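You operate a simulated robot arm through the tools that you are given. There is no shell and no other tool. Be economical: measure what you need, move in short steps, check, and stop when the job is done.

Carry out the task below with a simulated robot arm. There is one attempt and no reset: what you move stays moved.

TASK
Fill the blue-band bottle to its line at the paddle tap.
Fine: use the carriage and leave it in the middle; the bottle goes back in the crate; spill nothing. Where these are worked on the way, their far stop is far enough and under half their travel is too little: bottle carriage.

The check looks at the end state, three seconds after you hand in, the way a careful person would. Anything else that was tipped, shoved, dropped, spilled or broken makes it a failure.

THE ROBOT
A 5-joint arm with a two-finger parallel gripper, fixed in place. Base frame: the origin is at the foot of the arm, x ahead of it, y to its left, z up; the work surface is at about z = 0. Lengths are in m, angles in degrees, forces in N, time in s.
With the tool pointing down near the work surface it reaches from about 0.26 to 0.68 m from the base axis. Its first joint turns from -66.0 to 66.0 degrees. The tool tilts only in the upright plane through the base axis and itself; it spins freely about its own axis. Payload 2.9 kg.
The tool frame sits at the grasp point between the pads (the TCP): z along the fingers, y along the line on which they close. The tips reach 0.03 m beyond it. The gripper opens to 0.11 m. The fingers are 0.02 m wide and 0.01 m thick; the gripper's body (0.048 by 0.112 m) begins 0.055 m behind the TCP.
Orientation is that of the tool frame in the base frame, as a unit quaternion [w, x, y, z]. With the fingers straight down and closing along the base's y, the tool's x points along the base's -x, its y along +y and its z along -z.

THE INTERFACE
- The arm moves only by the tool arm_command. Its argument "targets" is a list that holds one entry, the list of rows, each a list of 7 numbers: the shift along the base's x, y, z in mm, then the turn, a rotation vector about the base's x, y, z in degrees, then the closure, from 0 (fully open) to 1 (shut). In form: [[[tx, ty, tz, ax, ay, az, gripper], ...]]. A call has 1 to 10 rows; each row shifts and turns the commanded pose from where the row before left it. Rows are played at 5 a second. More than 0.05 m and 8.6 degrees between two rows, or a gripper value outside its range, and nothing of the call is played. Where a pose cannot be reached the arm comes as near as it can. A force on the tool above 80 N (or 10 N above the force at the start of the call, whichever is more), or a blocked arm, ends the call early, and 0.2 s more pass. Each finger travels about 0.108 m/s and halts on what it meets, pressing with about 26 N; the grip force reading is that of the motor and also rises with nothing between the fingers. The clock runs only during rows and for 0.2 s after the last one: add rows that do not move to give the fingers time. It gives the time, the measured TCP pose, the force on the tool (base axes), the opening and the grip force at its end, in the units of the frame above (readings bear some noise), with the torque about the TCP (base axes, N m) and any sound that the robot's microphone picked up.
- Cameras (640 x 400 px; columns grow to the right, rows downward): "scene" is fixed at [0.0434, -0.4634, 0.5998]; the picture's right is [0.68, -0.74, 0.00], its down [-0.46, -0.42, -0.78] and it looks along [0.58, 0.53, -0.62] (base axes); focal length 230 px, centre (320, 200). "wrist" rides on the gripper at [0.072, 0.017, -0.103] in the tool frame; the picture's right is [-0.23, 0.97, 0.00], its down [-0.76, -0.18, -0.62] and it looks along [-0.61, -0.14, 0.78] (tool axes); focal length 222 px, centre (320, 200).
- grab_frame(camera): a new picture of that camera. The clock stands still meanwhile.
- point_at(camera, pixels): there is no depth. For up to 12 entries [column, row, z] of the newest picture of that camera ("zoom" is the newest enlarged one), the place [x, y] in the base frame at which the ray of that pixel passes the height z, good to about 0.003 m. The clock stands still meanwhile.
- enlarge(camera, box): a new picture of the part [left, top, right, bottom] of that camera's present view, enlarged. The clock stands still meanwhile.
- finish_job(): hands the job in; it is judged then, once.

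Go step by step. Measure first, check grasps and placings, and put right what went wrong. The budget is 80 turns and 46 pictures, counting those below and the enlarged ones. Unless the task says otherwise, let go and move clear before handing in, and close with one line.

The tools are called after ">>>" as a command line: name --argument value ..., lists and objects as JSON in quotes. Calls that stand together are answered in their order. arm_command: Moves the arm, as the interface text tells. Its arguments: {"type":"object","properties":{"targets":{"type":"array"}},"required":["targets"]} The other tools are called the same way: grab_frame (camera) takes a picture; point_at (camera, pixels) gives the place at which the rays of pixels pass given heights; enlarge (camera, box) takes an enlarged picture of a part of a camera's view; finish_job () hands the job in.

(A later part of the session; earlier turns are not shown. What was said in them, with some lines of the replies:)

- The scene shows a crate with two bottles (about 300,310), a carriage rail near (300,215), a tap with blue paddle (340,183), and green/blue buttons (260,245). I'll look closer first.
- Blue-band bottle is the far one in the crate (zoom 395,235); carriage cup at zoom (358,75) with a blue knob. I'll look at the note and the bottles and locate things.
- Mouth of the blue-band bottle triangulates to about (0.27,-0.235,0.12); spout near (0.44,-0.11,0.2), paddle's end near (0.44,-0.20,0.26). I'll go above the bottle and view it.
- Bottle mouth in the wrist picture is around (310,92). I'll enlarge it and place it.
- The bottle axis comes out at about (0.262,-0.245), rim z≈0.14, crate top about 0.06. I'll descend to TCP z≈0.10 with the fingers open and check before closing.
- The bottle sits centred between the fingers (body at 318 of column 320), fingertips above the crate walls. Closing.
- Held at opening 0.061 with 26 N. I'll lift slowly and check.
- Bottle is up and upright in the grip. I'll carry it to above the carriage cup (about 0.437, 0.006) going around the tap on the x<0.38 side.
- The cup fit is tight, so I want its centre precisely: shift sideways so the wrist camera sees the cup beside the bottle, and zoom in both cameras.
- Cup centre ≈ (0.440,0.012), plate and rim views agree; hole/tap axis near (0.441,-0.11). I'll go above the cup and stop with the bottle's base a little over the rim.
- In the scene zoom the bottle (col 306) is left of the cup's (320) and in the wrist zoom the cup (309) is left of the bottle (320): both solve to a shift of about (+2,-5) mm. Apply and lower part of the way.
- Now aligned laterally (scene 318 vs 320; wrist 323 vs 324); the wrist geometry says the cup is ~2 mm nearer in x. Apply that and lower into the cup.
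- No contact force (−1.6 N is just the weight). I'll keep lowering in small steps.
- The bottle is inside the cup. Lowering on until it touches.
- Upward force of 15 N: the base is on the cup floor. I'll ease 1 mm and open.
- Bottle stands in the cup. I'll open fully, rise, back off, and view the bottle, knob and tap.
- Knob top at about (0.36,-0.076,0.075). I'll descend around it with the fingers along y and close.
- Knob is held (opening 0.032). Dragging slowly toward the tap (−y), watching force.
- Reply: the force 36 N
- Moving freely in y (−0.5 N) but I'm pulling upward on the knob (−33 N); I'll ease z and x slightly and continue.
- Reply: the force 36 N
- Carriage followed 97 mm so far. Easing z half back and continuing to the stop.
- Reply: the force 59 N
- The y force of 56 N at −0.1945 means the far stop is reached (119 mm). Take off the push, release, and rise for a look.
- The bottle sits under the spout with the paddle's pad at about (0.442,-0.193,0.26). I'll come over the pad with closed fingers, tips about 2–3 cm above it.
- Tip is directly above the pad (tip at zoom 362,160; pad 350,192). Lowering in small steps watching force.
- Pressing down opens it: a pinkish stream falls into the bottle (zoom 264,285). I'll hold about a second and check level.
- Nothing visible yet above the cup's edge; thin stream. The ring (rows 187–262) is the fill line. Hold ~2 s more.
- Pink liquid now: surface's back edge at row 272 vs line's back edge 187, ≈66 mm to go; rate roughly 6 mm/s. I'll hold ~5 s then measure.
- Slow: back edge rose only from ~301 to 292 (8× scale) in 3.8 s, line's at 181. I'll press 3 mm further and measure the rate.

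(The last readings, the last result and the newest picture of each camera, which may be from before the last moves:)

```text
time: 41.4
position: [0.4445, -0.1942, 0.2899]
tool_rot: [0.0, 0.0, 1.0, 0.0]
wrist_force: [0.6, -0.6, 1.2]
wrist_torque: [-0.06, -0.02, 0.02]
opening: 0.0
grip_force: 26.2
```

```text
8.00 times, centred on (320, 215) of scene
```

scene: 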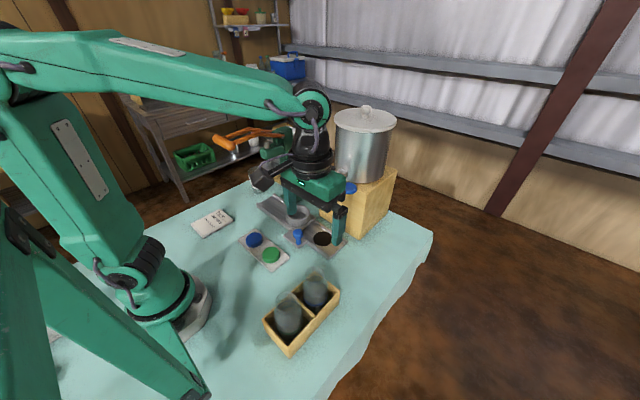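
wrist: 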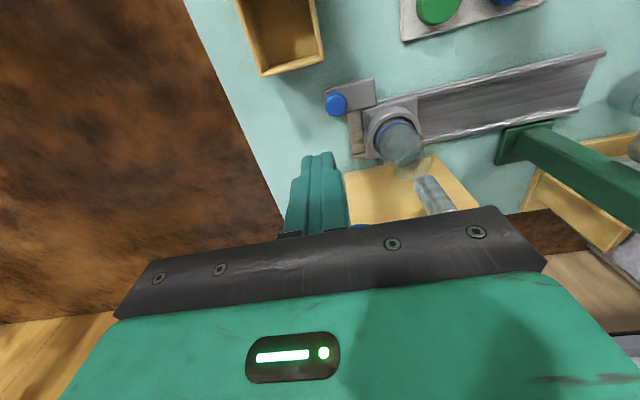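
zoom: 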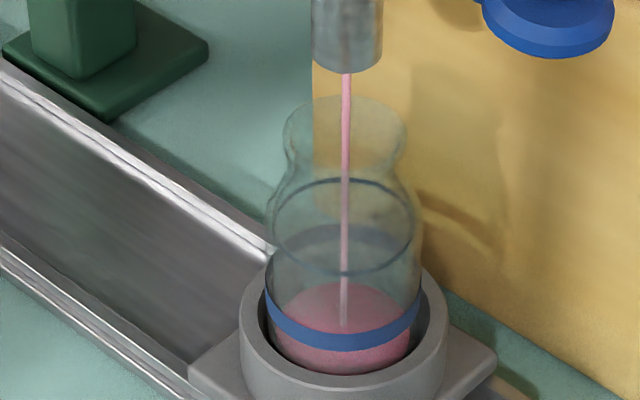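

Now ~283 (about 4 px/s), ~100 px to go ≈ 25 s. Holding ~11 s and measuring.

>>> arm_command --targets '[[[0, 0, 0, 0, 0, 0, 1], [0, 0, 0, 0, 0, 0, 1], [0, 0, 0, 0, 0, 0, 1], [0, 0, 0, 0, 0, 0, 1], [0, 0, 0, 0, 0, 0, 1], [0, 0, 0, 0, 0, 0, 1], [0, 0, 0, 0, 0, 0, 1], [0, 0, 0, 0, 0, 0, 1], [0, 0, 0, 0, 0, 0, 1], [0, 0, 0, 0, 0, 0, 1]]]'

>>> arm_command --targets '[[[0, 0, 0, 0, 0, 0, 1], [0, 0, 0, 0, 0, 0, 1], [0, 0, 0, 0, 0, 0, 1], [0, 0, 0, 0, 0, 0, 1], [0, 0, 0, 0, 0, 0, 1], [0, 0, 0, 0, 0, 0, 1], [0, 0, 0, 0, 0, 0, 1], [0, 0, 0, 0, 0, 0, 1], [0, 0, 0, 0, 0, 0, 1], [0, 0, 0, 0, 0, 0, 1]]]'

>>> arm_command --targets '[[[0, 0, 0, 0, 0, 0, 1], [0, 0, 0, 0, 0, 0, 1], [0, 0, 0, 0, 0, 0, 1], [0, 0, 0, 0, 0, 0, 1], [0, 0, 0, 0, 0, 0, 1], [0, 0, 0, 0, 0, 0, 1], [0, 0, 0, 0, 0, 0, 1], [0, 0, 0, 0, 0, 0, 1], [0, 0, 0, 0, 0, 0, 1], [0, 0, 0, 0, 0, 0, 1]]]'

>>> arm_command --targets '[[[0, 0, 0, 0, 0, 0, 1], [0, 0, 0, 0, 0, 0, 1], [0, 0, 0, 0, 0, 0, 1], [0, 0, 0, 0, 0, 0, 1], [0, 0, 0, 0, 0, 0, 1], [0, 0, 0, 0, 0, 0, 1], [0, 0, 0, 0, 0, 0, 1], [0, 0, 0, 0, 0, 0, 1], [0, 0, 0, 0, 0, 0, 1], [0, 0, 0, 0, 0, 0, 1]]]'

>>> enlarge --camera "scene" --box '[290, 190, 350, 240]'

```text
time: 43.6
position: [0.4434, -0.1941, 0.2891]
tool_rot: [0.0, 0.0, 1.0, 0.0]
wrist_force: [0.5, 0.2, 0.9]
wrist_torque: [0.01, -0.01, -0.03]
opening: 0.0001
grip_force: 25.8
```

```text
time: 45.8
position: [0.4439, -0.1946, 0.2896]
tool_rot: [0.0, 0.0, 1.0, 0.0]
wrist_force: [0.1, -0.4, 0.2]
wrist_torque: [-0.01, -0.02, -0.01]
opening: 0.0
grip_force: 26.0
```

```text
time: 48.0
position: [0.4448, -0.1938, 0.291]
tool_rot: [0.001, 0.0, 1.0, 0.0]
wrist_force: [-0.2, -0.2, 0.8]
wrist_torque: [0.0, 0.0, 0.03]
opening: 0.0
grip_force: 25.8
```

```text
time: 50.2
position: [0.4438, -0.1939, 0.2903]
tool_rot: [0.0, 0.0, 1.0, 0.001]
wrist_force: [0.4, -0.5, 0.9]
wrist_torque: [0.02, 0.03, -0.02]
opening: 0.0
grip_force: 25.7
```

```text
8.00 times, centred on (320, 215) of scene
```

zoom: 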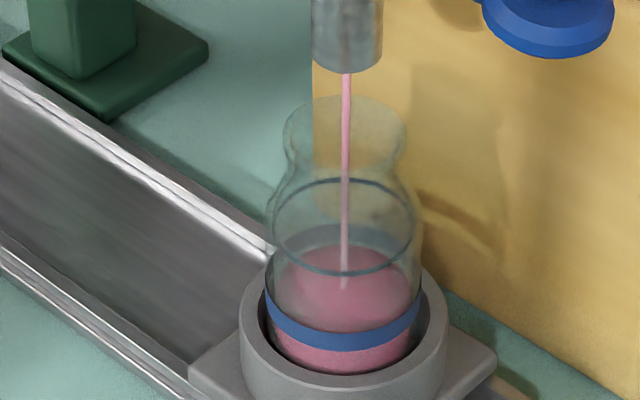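

Surface back edge ~247 at t=50.2, i.e. 4.1 px/s; 66 px ≈ 16 s to go. Hold ~13 s then check.

>>> arm_command --targets '[[[0, 0, 0, 0, 0, 0, 1], [0, 0, 0, 0, 0, 0, 1], [0, 0, 0, 0, 0, 0, 1], [0, 0, 0, 0, 0, 0, 1], [0, 0, 0, 0, 0, 0, 1], [0, 0, 0, 0, 0, 0, 1], [0, 0, 0, 0, 0, 0, 1], [0, 0, 0, 0, 0, 0, 1], [0, 0, 0, 0, 0, 0, 1], [0, 0, 0, 0, 0, 0, 1]]]'

>>> arm_command --targets '[[[0, 0, 0, 0, 0, 0, 1], [0, 0, 0, 0, 0, 0, 1], [0, 0, 0, 0, 0, 0, 1], [0, 0, 0, 0, 0, 0, 1], [0, 0, 0, 0, 0, 0, 1], [0, 0, 0, 0, 0, 0, 1], [0, 0, 0, 0, 0, 0, 1], [0, 0, 0, 0, 0, 0, 1], [0, 0, 0, 0, 0, 0, 1], [0, 0, 0, 0, 0, 0, 1]]]'

>>> arm_command --targets '[[[0, 0, 0, 0, 0, 0, 1], [0, 0, 0, 0, 0, 0, 1], [0, 0, 0, 0, 0, 0, 1], [0, 0, 0, 0, 0, 0, 1], [0, 0, 0, 0, 0, 0, 1], [0, 0, 0, 0, 0, 0, 1], [0, 0, 0, 0, 0, 0, 1], [0, 0, 0, 0, 0, 0, 1], [0, 0, 0, 0, 0, 0, 1], [0, 0, 0, 0, 0, 0, 1]]]'

>>> arm_command --targets '[[[0, 0, 0, 0, 0, 0, 1], [0, 0, 0, 0, 0, 0, 1], [0, 0, 0, 0, 0, 0, 1], [0, 0, 0, 0, 0, 0, 1], [0, 0, 0, 0, 0, 0, 1], [0, 0, 0, 0, 0, 0, 1], [0, 0, 0, 0, 0, 0, 1], [0, 0, 0, 0, 0, 0, 1], [0, 0, 0, 0, 0, 0, 1], [0, 0, 0, 0, 0, 0, 1]]]'

>>> arm_command --targets '[[[0, 0, 0, 0, 0, 0, 1], [0, 0, 0, 0, 0, 0, 1], [0, 0, 0, 0, 0, 0, 1], [0, 0, 0, 0, 0, 0, 1], [0, 0, 0, 0, 0, 0, 1], [0, 0, 0, 0, 0, 0, 1], [0, 0, 0, 0, 0, 0, 1], [0, 0, 0, 0, 0, 0, 1], [0, 0, 0, 0, 0, 0, 1], [0, 0, 0, 0, 0, 0, 1]]]'

>>> enlarge --camera "scene" --box '[290, 190, 350, 240]'

```text
time: 52.4
position: [0.4451, -0.1941, 0.2896]
tool_rot: [0.0, 0.0, 1.0, 0.0]
wrist_force: [0.7, 0.3, 1.3]
wrist_torque: [0.0, -0.01, 0.0]
opening: 0.0
grip_force: 25.7
```

```text
time: 54.6
position: [0.4433, -0.1937, 0.2893]
tool_rot: [0.0, 0.0, 1.0, 0.001]
wrist_force: [-0.2, 0.2, 1.2]
wrist_torque: [0.0, 0.02, 0.0]
opening: 0.0
grip_force: 26.0
```

```text
time: 56.8
position: [0.4435, -0.1942, 0.2895]
tool_rot: [0.0, 0.0, 1.0, 0.0]
wrist_force: [-0.5, -0.5, 1.0]
wrist_torque: [-0.01, 0.01, 0.0]
opening: 0.0
grip_force: 25.8
```

```text
time: 59.0
position: [0.4421, -0.1941, 0.2899]
tool_rot: [0.001, 0.0, 1.0, 0.0]
wrist_force: [-0.4, -0.3, 1.1]
wrist_torque: [-0.02, -0.01, -0.01]
opening: 0.0002
grip_force: 26.6
```

```text
time: 61.2
position: [0.4432, -0.1941, 0.2896]
tool_rot: [0.0, 0.0, 1.0, 0.0]
wrist_force: [-0.5, -1.0, 1.0]
wrist_torque: [0.02, 0.0, 0.01]
opening: 0.0002
grip_force: 26.6
```

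```text
8.00 times, centred on (320, 215) of scene
```

zoom: 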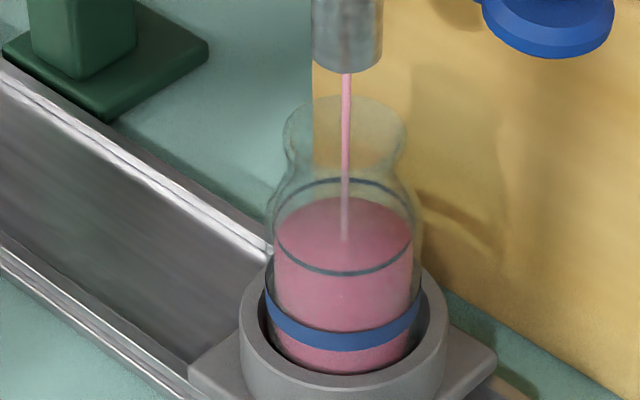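

Back edge ~198, line 181: ~17 px ≈ 3.9 s at 4.45 px/s. Hold 2.2 s and look once more.

>>> arm_command --targets '[[[0, 0, 0, 0, 0, 0, 1], [0, 0, 0, 0, 0, 0, 1], [0, 0, 0, 0, 0, 0, 1], [0, 0, 0, 0, 0, 0, 1], [0, 0, 0, 0, 0, 0, 1], [0, 0, 0, 0, 0, 0, 1], [0, 0, 0, 0, 0, 0, 1], [0, 0, 0, 0, 0, 0, 1], [0, 0, 0, 0, 0, 0, 1], [0, 0, 0, 0, 0, 0, 1]]]'

>>> enlarge --camera "scene" --box '[302, 195, 342, 220]'

```text
time: 63.4
position: [0.444, -0.1936, 0.2888]
tool_rot: [0.001, 0.0, 1.0, 0.001]
wrist_force: [0.5, -0.3, 0.9]
wrist_torque: [0.03, -0.02, -0.02]
opening: 0.0001
grip_force: 26.4
```

```text
16.00 times, centred on (322, 208) of scene
```

zoom: 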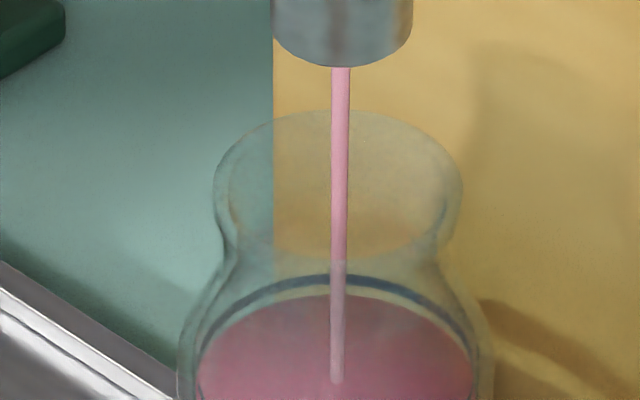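

Line band centre ~280, surface back edge ~294 (liquid sits inside the glass, so level match is near 286): about 1 s more. Hold 0.6 s then lift off the pad and check it shuts.

>>> arm_command --targets '[[[0, 0, 0, 0, 0, 0, 1], [0, 0, 0, 0, 0, 0, 1], [0, 0, 0, 0, 0, 0, 1], [0, 0, 15, 0, 0, 0, 1], [0, 0, 15, 0, 0, 0, 1]]]'

>>> enlarge --camera "scene" --box '[302, 195, 342, 220]'

```text
time: 64.6
position: [0.4439, -0.1953, 0.3198]
tool_rot: [0.0, 0.0, 1.0, 0.0]
wrist_force: [-0.8, -0.5, -0.4]
wrist_torque: [-0.01, 0.02, 0.01]
opening: 0.0
grip_force: 26.1
```

```text
16.00 times, centred on (322, 208) of scene
```

zoom: 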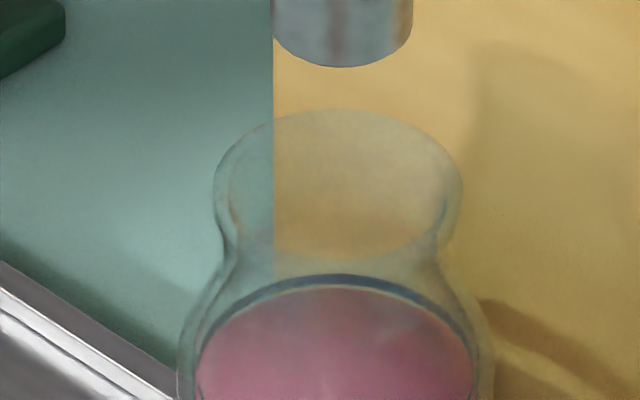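

Stream stopped, and the surface edge (~287) meets the line's lower edge: filled. Now back to the knob: retreat, open to 0.4 closure, and descend on it at (0.360,-0.1945).

>>> arm_command --targets '[[[0, 0, 15, 0, 0, 0, 1], [-35, -5, 0, 0, 0, 0, 0.7], [-35, -5, 0, 0, 0, 0, 0.4], [-20, 0, -20, 0, 0, 0, 0.4], [0, 0, -40, 0, 0, 0, 0.4], [0, 0, -40, 0, 0, 0, 0.4], [0, 0, -30, 0, 0, 0, 0.4], [0, 0, 0, 0, 0, 0, 0.4]]]'

```text
time: 66.4
position: [0.3537, -0.204, 0.2038]
tool_rot: [0.0, 0.0, 1.0, 0.0]
wrist_force: [0.7, 0.5, 0.0]
wrist_torque: [0.03, -0.01, 0.01]
opening: 0.0662
grip_force: 0.0
```

At (0.354,-0.204,0.204), clear. Aligning and descending over the knob, then closing.

>>> arm_command --targets '[[[6, 9.5, -20, 0, 0, 0, 0.4], [0, 0, -40, 0, 0, 0, 0.4], [0, 0, -40, 0, 0, 0, 0.4], [0, 0, -25, 0, 0, 0, 0.4], [0, 0, -14, 0, 0, 0, 0.4], [0, 0, 0, 0, 0, 0, 0.6], [0, 0, 0, 0, 0, 0, 0.9], [0, 0, 0, 0, 0, 0, 0.9]]]'

```text
time: 68.2
position: [0.3593, -0.1954, 0.0656]
tool_rot: [0.0, 0.001, 1.0, -0.001]
wrist_force: [0.9, -0.9, -5.7]
wrist_torque: [0.21, -0.63, -0.05]
opening: 0.0315
grip_force: 45.1
```

Knob held. Dragging back gently with ramps, so the liquid stays calm.

>>> arm_command --targets '[[[0, 1, 0, 0, 0, 0, 0.9], [0, 2.5, 0, 0, 0, 0, 0.9], [0, 4, 0, 0, 0, 0, 0.9], [0, 5, 0, 0, 0, 0, 0.9], [0, 5, 0, 0, 0, 0, 0.9], [0, 5, 0, 0, 0, 0, 0.9], [0, 5, 0, 0, 0, 0, 0.9], [0, 4, 0, 0, 0, 0, 0.9], [0, 2.5, 0, 0, 0, 0, 0.9], [0, 1, 0, 0, 0, 0, 0.9]]]'

```text
time: 70.4
position: [0.3604, -0.1591, 0.0655]
tool_rot: [0.0, 0.0, 1.0, 0.0]
wrist_force: [3.8, -1.3, -12.6]
wrist_torque: [-0.25, 0.58, 0.01]
opening: 0.0318
grip_force: 44.1
```

>>> arm_command --targets '[[[0, 1, -0.3, 0, 0, 0, 0.9], [0, 3, 0, 0, 0, 0, 0.9], [0, 5, 0, 0, 0, 0, 0.9], [0, 6, 0, 0, 0, 0, 0.9], [0, 6, 0, 0, 0, 0, 0.9], [0, 6, 0, 0, 0, 0, 0.9], [0, 6, 0, 0, 0, 0, 0.9], [0, 5, 0, 0, 0, 0, 0.9], [0, 3, 0, 0, 0, 0, 0.9], [0, 1, 0, 0, 0, 0, 0.9]]]'

>>> arm_command --targets '[[[0, 1, 0, 0, 0, 0, 0.9], [0, 3, 0, 0, 0, 0, 0.9], [0, 5, 0, 0, 0, 0, 0.9], [0, 6, 0, 0, 0, 0, 0.9], [0, 6, 0, 0, 0, 0, 0.9], [0, 6, 0, 0, 0, 0, 0.9], [0, 5, 0, 0, 0, 0, 0.9], [0, 3, 0, 0, 0, 0, 0.9], [0, 1, 0, 0, 0, 0, 0.9], [0, 0, 0, 0, 0, 0, 0.9]]]'

```text
time: 72.6
position: [0.3592, -0.1167, 0.0653]
tool_rot: [0.0, 0.0, 1.0, 0.0]
wrist_force: [-6.5, -0.5, -4.9]
wrist_torque: [-0.35, -0.58, 0.18]
opening: 0.0317
grip_force: 45.4
```

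```text
time: 74.8
position: [0.3592, -0.0805, 0.0655]
tool_rot: [0.0, 0.0, 1.0, 0.0]
wrist_force: [2.8, 1.4, -17.4]
wrist_torque: [0.25, 0.23, 0.02]
opening: 0.0316
grip_force: 44.7
```

5 mm remain to the original middle (−0.0753).

>>> arm_command --targets '[[[0, 1, -0.3, 0, 0, 0, 0.9], [0, 2, 0, 0, 0, 0, 0.9], [0, 1.7, 0, 0, 0, 0, 0.9], [0, 0.5, 0, 0, 0, 0, 0.9], [0, 0, 0, 0, 0, 0, 0.9]]]'

```text
time: 76.0
position: [0.3601, -0.0758, 0.0645]
tool_rot: [0.0, 0.0, 1.0, 0.0]
wrist_force: [-13.9, 1.3, 12.8]
wrist_torque: [-0.32, -0.45, -0.02]
opening: 0.0315
grip_force: 45.2
```

Carriage is back in its starting middle place. Release and rise, then go above the bottle.

>>> arm_command --targets '[[[0, 0, 0, 0, 0, 0, 0.6], [0, 0, 0, 0, 0, 0, 0.4], [0, 0, 0, 0, 0, 0, 0.4], [-3, 0, 20, 0, 0, 0, 0.4], [0, 0, 40, 0, 0, 0, 0.2], [0, 0, 45, 0, 0, 0, 0], [0, 20, 45, 0, 0, 0, 0], [0, 30, 40, 0, 0, 0, 0], [20, 34, 0, 0, 0, 0, 0], [0, 0, 0, 0, 0, 0, 0]]]'

>>> enlarge --camera "scene" --box '[260, 170, 340, 230]'

```text
time: 78.2
position: [0.3765, 0.009, 0.2552]
tool_rot: [0.0, 0.001, 1.0, 0.0]
wrist_force: [0.4, 0.7, 0.7]
wrist_torque: [-0.03, 0.0, 0.0]
opening: 0.1102
grip_force: 0.1
```

```text
6.67 times, centred on (300, 200) of scene
```

zoom: 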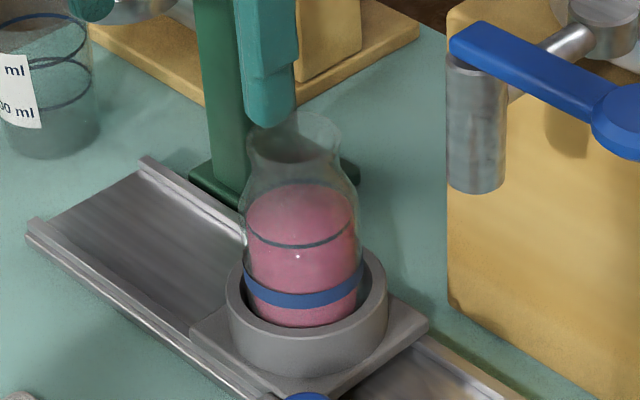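

Bottle upright in the cup, liquid at the line (surface meets ring), carriage centred. Move over it and descend to the earlier grip height.

>>> arm_command --targets '[[[30, 0, 0, 0, 0, 0, 0.1], [33, 0, 0, 0, 0, 0, 0.15], [0, 0, -30, 0, 0, 0, 0.15], [0, 0, -40, 0, 0, 0, 0.15], [0, 0, -35, 0, 0, 0, 0.15], [0, 0, -20, 0, 0, 0, 0.15], [0, 0, -12, 0, 0, 0, 0.15], [0, 0, 0, 0, 0, 0, 0.15]]]'

>>> grab_frame --camera "wrist"

```text
time: 80.0
position: [0.4395, 0.0083, 0.118]
tool_rot: [0.0, 0.0, 1.0, 0.001]
wrist_force: [-0.5, 0.1, -0.1]
wrist_torque: [0.02, 0.0, 0.02]
opening: 0.0937
grip_force: 0.0
```

```text
3 pictures are left
```

wrist: 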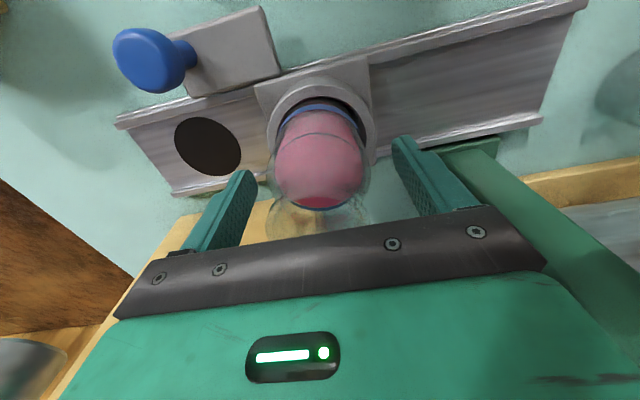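

Bottle centred at column 320 between the fingers. Close and lift gently.

>>> arm_command --targets '[[[0, 0, 0, 0, 0, 0, 0.3], [0, 0, 0, 0, 0, 0, 0.4], [0, 0, 0, 0, 0, 0, 0.5], [0, 0, 0, 0, 0, 0, 0.6], [0, 0, 0, 0, 0, 0, 0.6], [0, 0, 0, 0, 0, 0, 0.6]]]'

>>> arm_command --targets '[[[0, 0, 2, 0, 0, 0, 0.6], [0, 0, 4, 0, 0, 0, 0.6], [0, 0, 7, 0, 0, 0, 0.6], [0, 0, 10, 0, 0, 0, 0.6], [0, 0, 12, 0, 0, 0, 0.6], [0, 0, 12, 0, 0, 0, 0.6], [0, 0, 12, 0, 0, 0, 0.6], [0, 0, 8, 0, 0, 0, 0.6], [0, 0, 4, 0, 0, 0, 0.6], [0, 0, 1, 0, 0, 0, 0.6]]]'

```text
time: 81.4
position: [0.4403, 0.0078, 0.1171]
tool_rot: [0.0, 0.0, 1.0, 0.0]
wrist_force: [0.0, -0.6, 0.2]
wrist_torque: [-0.03, 0.0, 0.0]
opening: 0.0615
grip_force: 26.0
```

```text
time: 83.6
position: [0.4389, 0.0064, 0.1892]
tool_rot: [-0.001, 0.0, 1.0, 0.0]
wrist_force: [0.2, 0.5, -3.5]
wrist_torque: [-0.04, -0.03, 0.04]
opening: 0.0611
grip_force: 25.9
```

Lifted, weight 3.5 N with a firm grip. Carry back: up a bit and −x first, slowly.

>>> arm_command --targets '[[[-1, 0, 3, 0, 0, 0, 0.6], [-4, 0, 6, 0, 0, 0, 0.6], [-8, 0, 8, 0, 0, 0, 0.6], [-12, 0, 8, 0, 0, 0, 0.6], [-13, 0, 5, 0, 0, 0, 0.6], [-13, 0, 2, 0, 0, 0, 0.6], [-13, 0, 0, 0, 0, 0, 0.6], [-8, 0, 0, 0, 0, 0, 0.6], [-4, 0, 0, 0, 0, 0, 0.6], [-1, 0, 0, 0, 0, 0, 0.6]]]'

>>> arm_command --targets '[[[0, -2, 0, 0, 0, 0, 0.6], [-2, -6, 0, 0, 0, 0, 0.6], [-4, -10, 0, 0, 0, 0, 0.6], [-6, -14, 0, 0, 0, 0, 0.6], [-6, -15, 0, 0, 0, 0, 0.6], [-6, -15, 0, 0, 0, 0, 0.6], [-6, -15, 0, 0, 0, 0, 0.6], [-4, -11, 0, 0, 0, 0, 0.6], [-2, -6, 0, 0, 0, 0, 0.6], [0, -2, 0, 0, 0, 0, 0.6]]]'

>>> arm_command --targets '[[[0, -2, 0, 0, 0, 0, 0.6], [-2, -6, 0, 0, 0, 0, 0.6], [-5, -11, 0, 0, 0, 0, 0.6], [-7, -15, 0, 0, 0, 0, 0.6], [-7, -16, 0, 0, 0, 0, 0.6], [-7, -16, 0, 0, 0, 0, 0.6], [-7, -15, 0, 0, 0, 0, 0.6], [-5, -11, 0, 0, 0, 0, 0.6], [-2, -6, 0, 0, 0, 0, 0.6], [0, -2, 0, 0, 0, 0, 0.6]]]'

```text
time: 85.8
position: [0.3613, 0.0084, 0.2224]
tool_rot: [0.001, 0.0, 1.0, -0.001]
wrist_force: [-0.3, -0.6, -3.3]
wrist_torque: [0.04, -0.01, -0.02]
opening: 0.0614
grip_force: 26.5
```

```text
time: 88.0
position: [0.327, -0.0881, 0.2228]
tool_rot: [-0.001, -0.001, 1.0, 0.0]
wrist_force: [0.2, 0.1, -3.3]
wrist_torque: [0.02, 0.01, 0.01]
opening: 0.0617
grip_force: 25.8
```

```text
time: 90.2
position: [0.2842, -0.1884, 0.2212]
tool_rot: [0.0, 0.0, 1.0, 0.0]
wrist_force: [0.6, -0.1, -3.0]
wrist_torque: [0.02, 0.01, 0.01]
opening: 0.0615
grip_force: 26.4
```

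Now over to the crate compartment and partly down, then one check.

>>> arm_command --targets '[[[-1, -2, 0, 0, 0, 0, 0.6], [-3, -6, 0, 0, 0, 0, 0.6], [-4, -11, 0, 0, 0, 0, 0.6], [-5, -13, 0, 0, 0, 0, 0.6], [-5, -12, -3, 0, 0, 0, 0.6], [-3, -7, -8, 0, 0, 0, 0.6], [-1.5, -3.5, -12, 0, 0, 0, 0.6], [0, -1, -12, 0, 0, 0, 0.6], [0, 0, -8, 0, 0, 0, 0.6], [0, 0, -2, 0, 0, 0, 0.6]]]'

>>> grab_frame --camera "wrist"

```text
time: 92.4
position: [0.2624, -0.2436, 0.1766]
tool_rot: [0.001, 0.0, 1.0, 0.001]
wrist_force: [-0.2, 0.2, -3.8]
wrist_torque: [0.02, -0.01, 0.0]
opening: 0.0612
grip_force: 26.6
```

```text
2 pictures are left
```

wrist: 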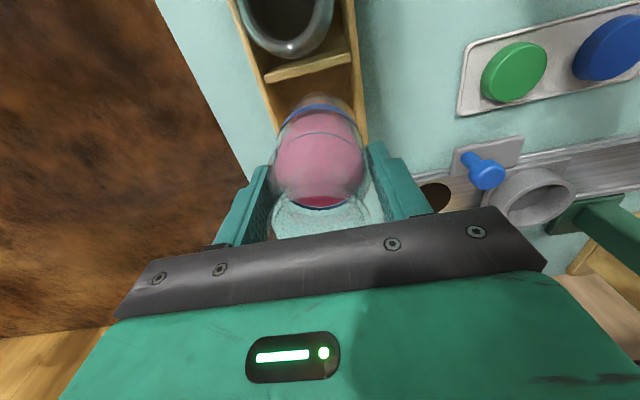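

Bottle is over its compartment, same pose as the pickup. Lower to just above the floor.

>>> arm_command --targets '[[[0, 0, -3, 0, 0, 0, 0.6], [0, 0, -7, 0, 0, 0, 0.6], [0, 0, -10, 0, 0, 0, 0.6], [0, 0, -11, 0, 0, 0, 0.6], [0, 0, -11, 0, 0, 0, 0.6], [0, 0, -10, 0, 0, 0, 0.6], [0, 0, -8, 0, 0, 0, 0.6], [0, 0, -5, 0, 0, 0, 0.6], [0, 0, -2, 0, 0, 0, 0.6], [0, 0, 0, 0, 0, 0, 0.6]]]'

```text
time: 94.6
position: [0.2618, -0.2438, 0.1107]
tool_rot: [-0.001, 0.0, 1.0, 0.0]
wrist_force: [-0.2, 0.8, -3.3]
wrist_torque: [0.0, -0.01, 0.02]
opening: 0.0615
grip_force: 26.3
```

>>> arm_command --targets '[[[0, 0, -2, 0, 0, 0, 0.6], [0, 0, -2, 0, 0, 0, 0.6], [0, 0, -2, 0, 0, 0, 0.6], [0, 0, 0, 0, 0, 0, 0.6]]]'

```text
time: 95.6
position: [0.2623, -0.244, 0.1042]
tool_rot: [0.0, 0.0, 1.0, 0.0]
wrist_force: [-0.9, 0.6, -3.2]
wrist_torque: [0.02, 0.0, 0.01]
opening: 0.0616
grip_force: 26.4
```

>>> arm_command --targets '[[[0, 0, -1, 0, 0, 0, 0.6], [0, 0, -1, 0, 0, 0, 0.6], [0, 0, 0, 0, 0, 0, 0.6]]]'

```text
time: 96.4
position: [0.2618, -0.2437, 0.1009]
tool_rot: [0.0, 0.0, 1.0, 0.0]
wrist_force: [0.6, -0.1, -3.3]
wrist_torque: [0.01, 0.01, 0.04]
opening: 0.0616
grip_force: 25.3
```

Still carrying full weight; continue 1 mm at a time.

>>> arm_command --targets '[[[0, 0, -1, 0, 0, 0, 0.6], [0, 0, -1, 0, 0, 0, 0.6], [0, 0, 0, 0, 0, 0, 0.6]]]'

```text
time: 97.2
position: [0.2623, -0.2441, 0.1005]
tool_rot: [0.0, 0.0, 1.0, 0.0]
wrist_force: [1.1, 0.4, -2.8]
wrist_torque: [0.01, -0.04, 0.0]
opening: 0.0615
grip_force: 25.1
```

>>> arm_command --targets '[[[0, 0, -1, 0, 0, 0, 0.6], [0, 0, -0.5, 0, 0, 0, 0.6], [0, 0, 0, 0, 0, 0, 0.6]]]'

```text
time: 98.0
position: [0.2623, -0.2429, 0.0978]
tool_rot: [0.0, 0.0, 1.0, -0.001]
wrist_force: [-0.1, 0.2, -3.3]
wrist_torque: [0.04, 0.02, -0.01]
opening: 0.0614
grip_force: 25.5
```

>>> arm_command --targets '[[[0, 0, -1, 0, 0, 0, 0.6], [0, 0, -0.5, 0, 0, 0, 0.6], [0, 0, 0, 0, 0, 0, 0.6]]]'

```text
time: 98.8
position: [0.2628, -0.2432, 0.0972]
tool_rot: [0.0, 0.0, 1.0, -0.001]
wrist_force: [-3.6, 4.4, 18.9]
wrist_torque: [0.46, 0.01, -0.01]
opening: 0.0615
grip_force: 26.0
```

Contact (19 N up). Before releasing I'll check that it's the bottle on the floor rather than fingers on the crate wall.

>>> enlarge --camera "scene" --box '[270, 240, 366, 320]'

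```text
5.00 times, centred on (318, 280) of scene
```

zoom: 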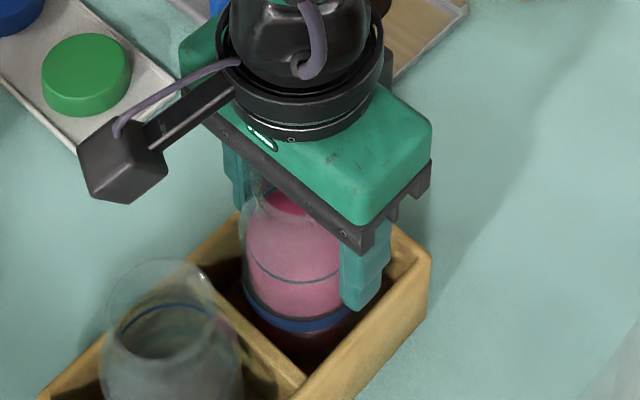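

Line and band rows (scene ≈296, 306) match their original seated rows (297, 307), so the bottle is down. Ease 1 mm, open slightly, then rise.

>>> arm_command --targets '[[[0, 0, 1, 0, 0, 0, 0.6], [0, 0, 0, 0, 0, 0, 0.5], [0, 0, 0, 0, 0, 0, 0.42], [0, 0, 0, 0, 0, 0, 0.36], [0, 0, 0, 0, 0, 0, 0.36], [0, 0, 0, 0, 0, 0, 0.36]]]'

```text
time: 100.2
position: [0.263, -0.2442, 0.098]
tool_rot: [0.0, 0.001, 1.0, 0.0]
wrist_force: [-0.7, 0.8, -0.4]
wrist_torque: [-0.02, 0.04, -0.01]
opening: 0.0702
grip_force: 0.1
```

Released cleanly, with no remaining force. Rising slowly at first, opening more once above the crate.

>>> arm_command --targets '[[[0, 0, 5, 0, 0, 0, 0.36], [0, 0, 10, 0, 0, 0, 0.25], [0, 0, 20, 0, 0, 0, 0.1], [0, 0, 35, 0, 0, 0, 0], [0, 0, 45, 0, 0, 0, 0], [0, 0, 45, 0, 0, 0, 0], [10, 30, 40, 0, 0, 0, 0], [20, 40, 0, 0, 0, 0, 0], [20, 40, 0, 0, 0, 0, 0], [0, 0, 0, 0, 0, 0, 0]]]'

>>> enlarge --camera "scene" --box '[220, 150, 400, 360]'

```text
refused: row 7 steps farther than a row can; nothing moved
```

```text
1.90 times, centred on (310, 255) of scene
```

zoom: 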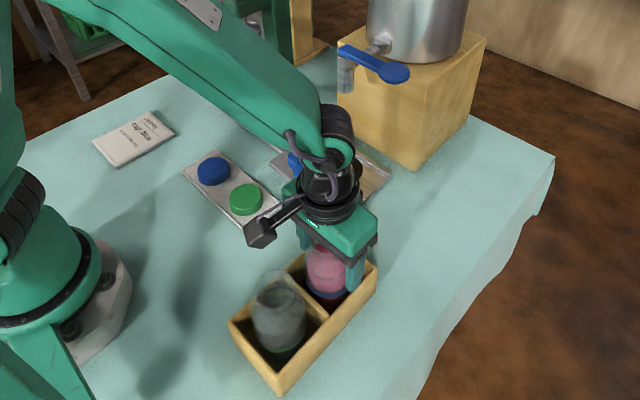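

The move was refused for one oversize row; all still looks in order (bottle upright in the crate). Repeat with smaller rows.

>>> arm_command --targets '[[[0, 0, 5, 0, 0, 0, 0.36], [0, 0, 10, 0, 0, 0, 0.3], [0, 0, 20, 0, 0, 0, 0.2], [0, 0, 35, 0, 0, 0, 0.1], [0, 0, 45, 0, 0, 0, 0], [0, 0, 45, 0, 0, 0, 0], [0, 0, 40, 0, 0, 0, 0], [15, 40, 0, 0, 0, 0, 0], [15, 40, 0, 0, 0, 0, 0], [0, 0, 0, 0, 0, 0, 0]]]'

```text
time: 102.4
position: [0.2924, -0.1626, 0.2986]
tool_rot: [-0.001, 0.001, 1.0, 0.0]
wrist_force: [0.9, 0.4, -1.1]
wrist_torque: [0.0, 0.02, 0.01]
opening: 0.1104
grip_force: 0.0
```

The readings show a clean retreat (no load, gripper open, arm clear), so I'm handing in.

>>> finish_job

```text
The job is handed in.
```

The blue-band bottle is filled to its line and back in its place in the crate. The carriage was run to the tap's stop and returned to the middle, and I saw no spill in any picture. My last picture was taken just before the arm pulled away. The retreat itself I checked only by the force readings, which showed no snag.
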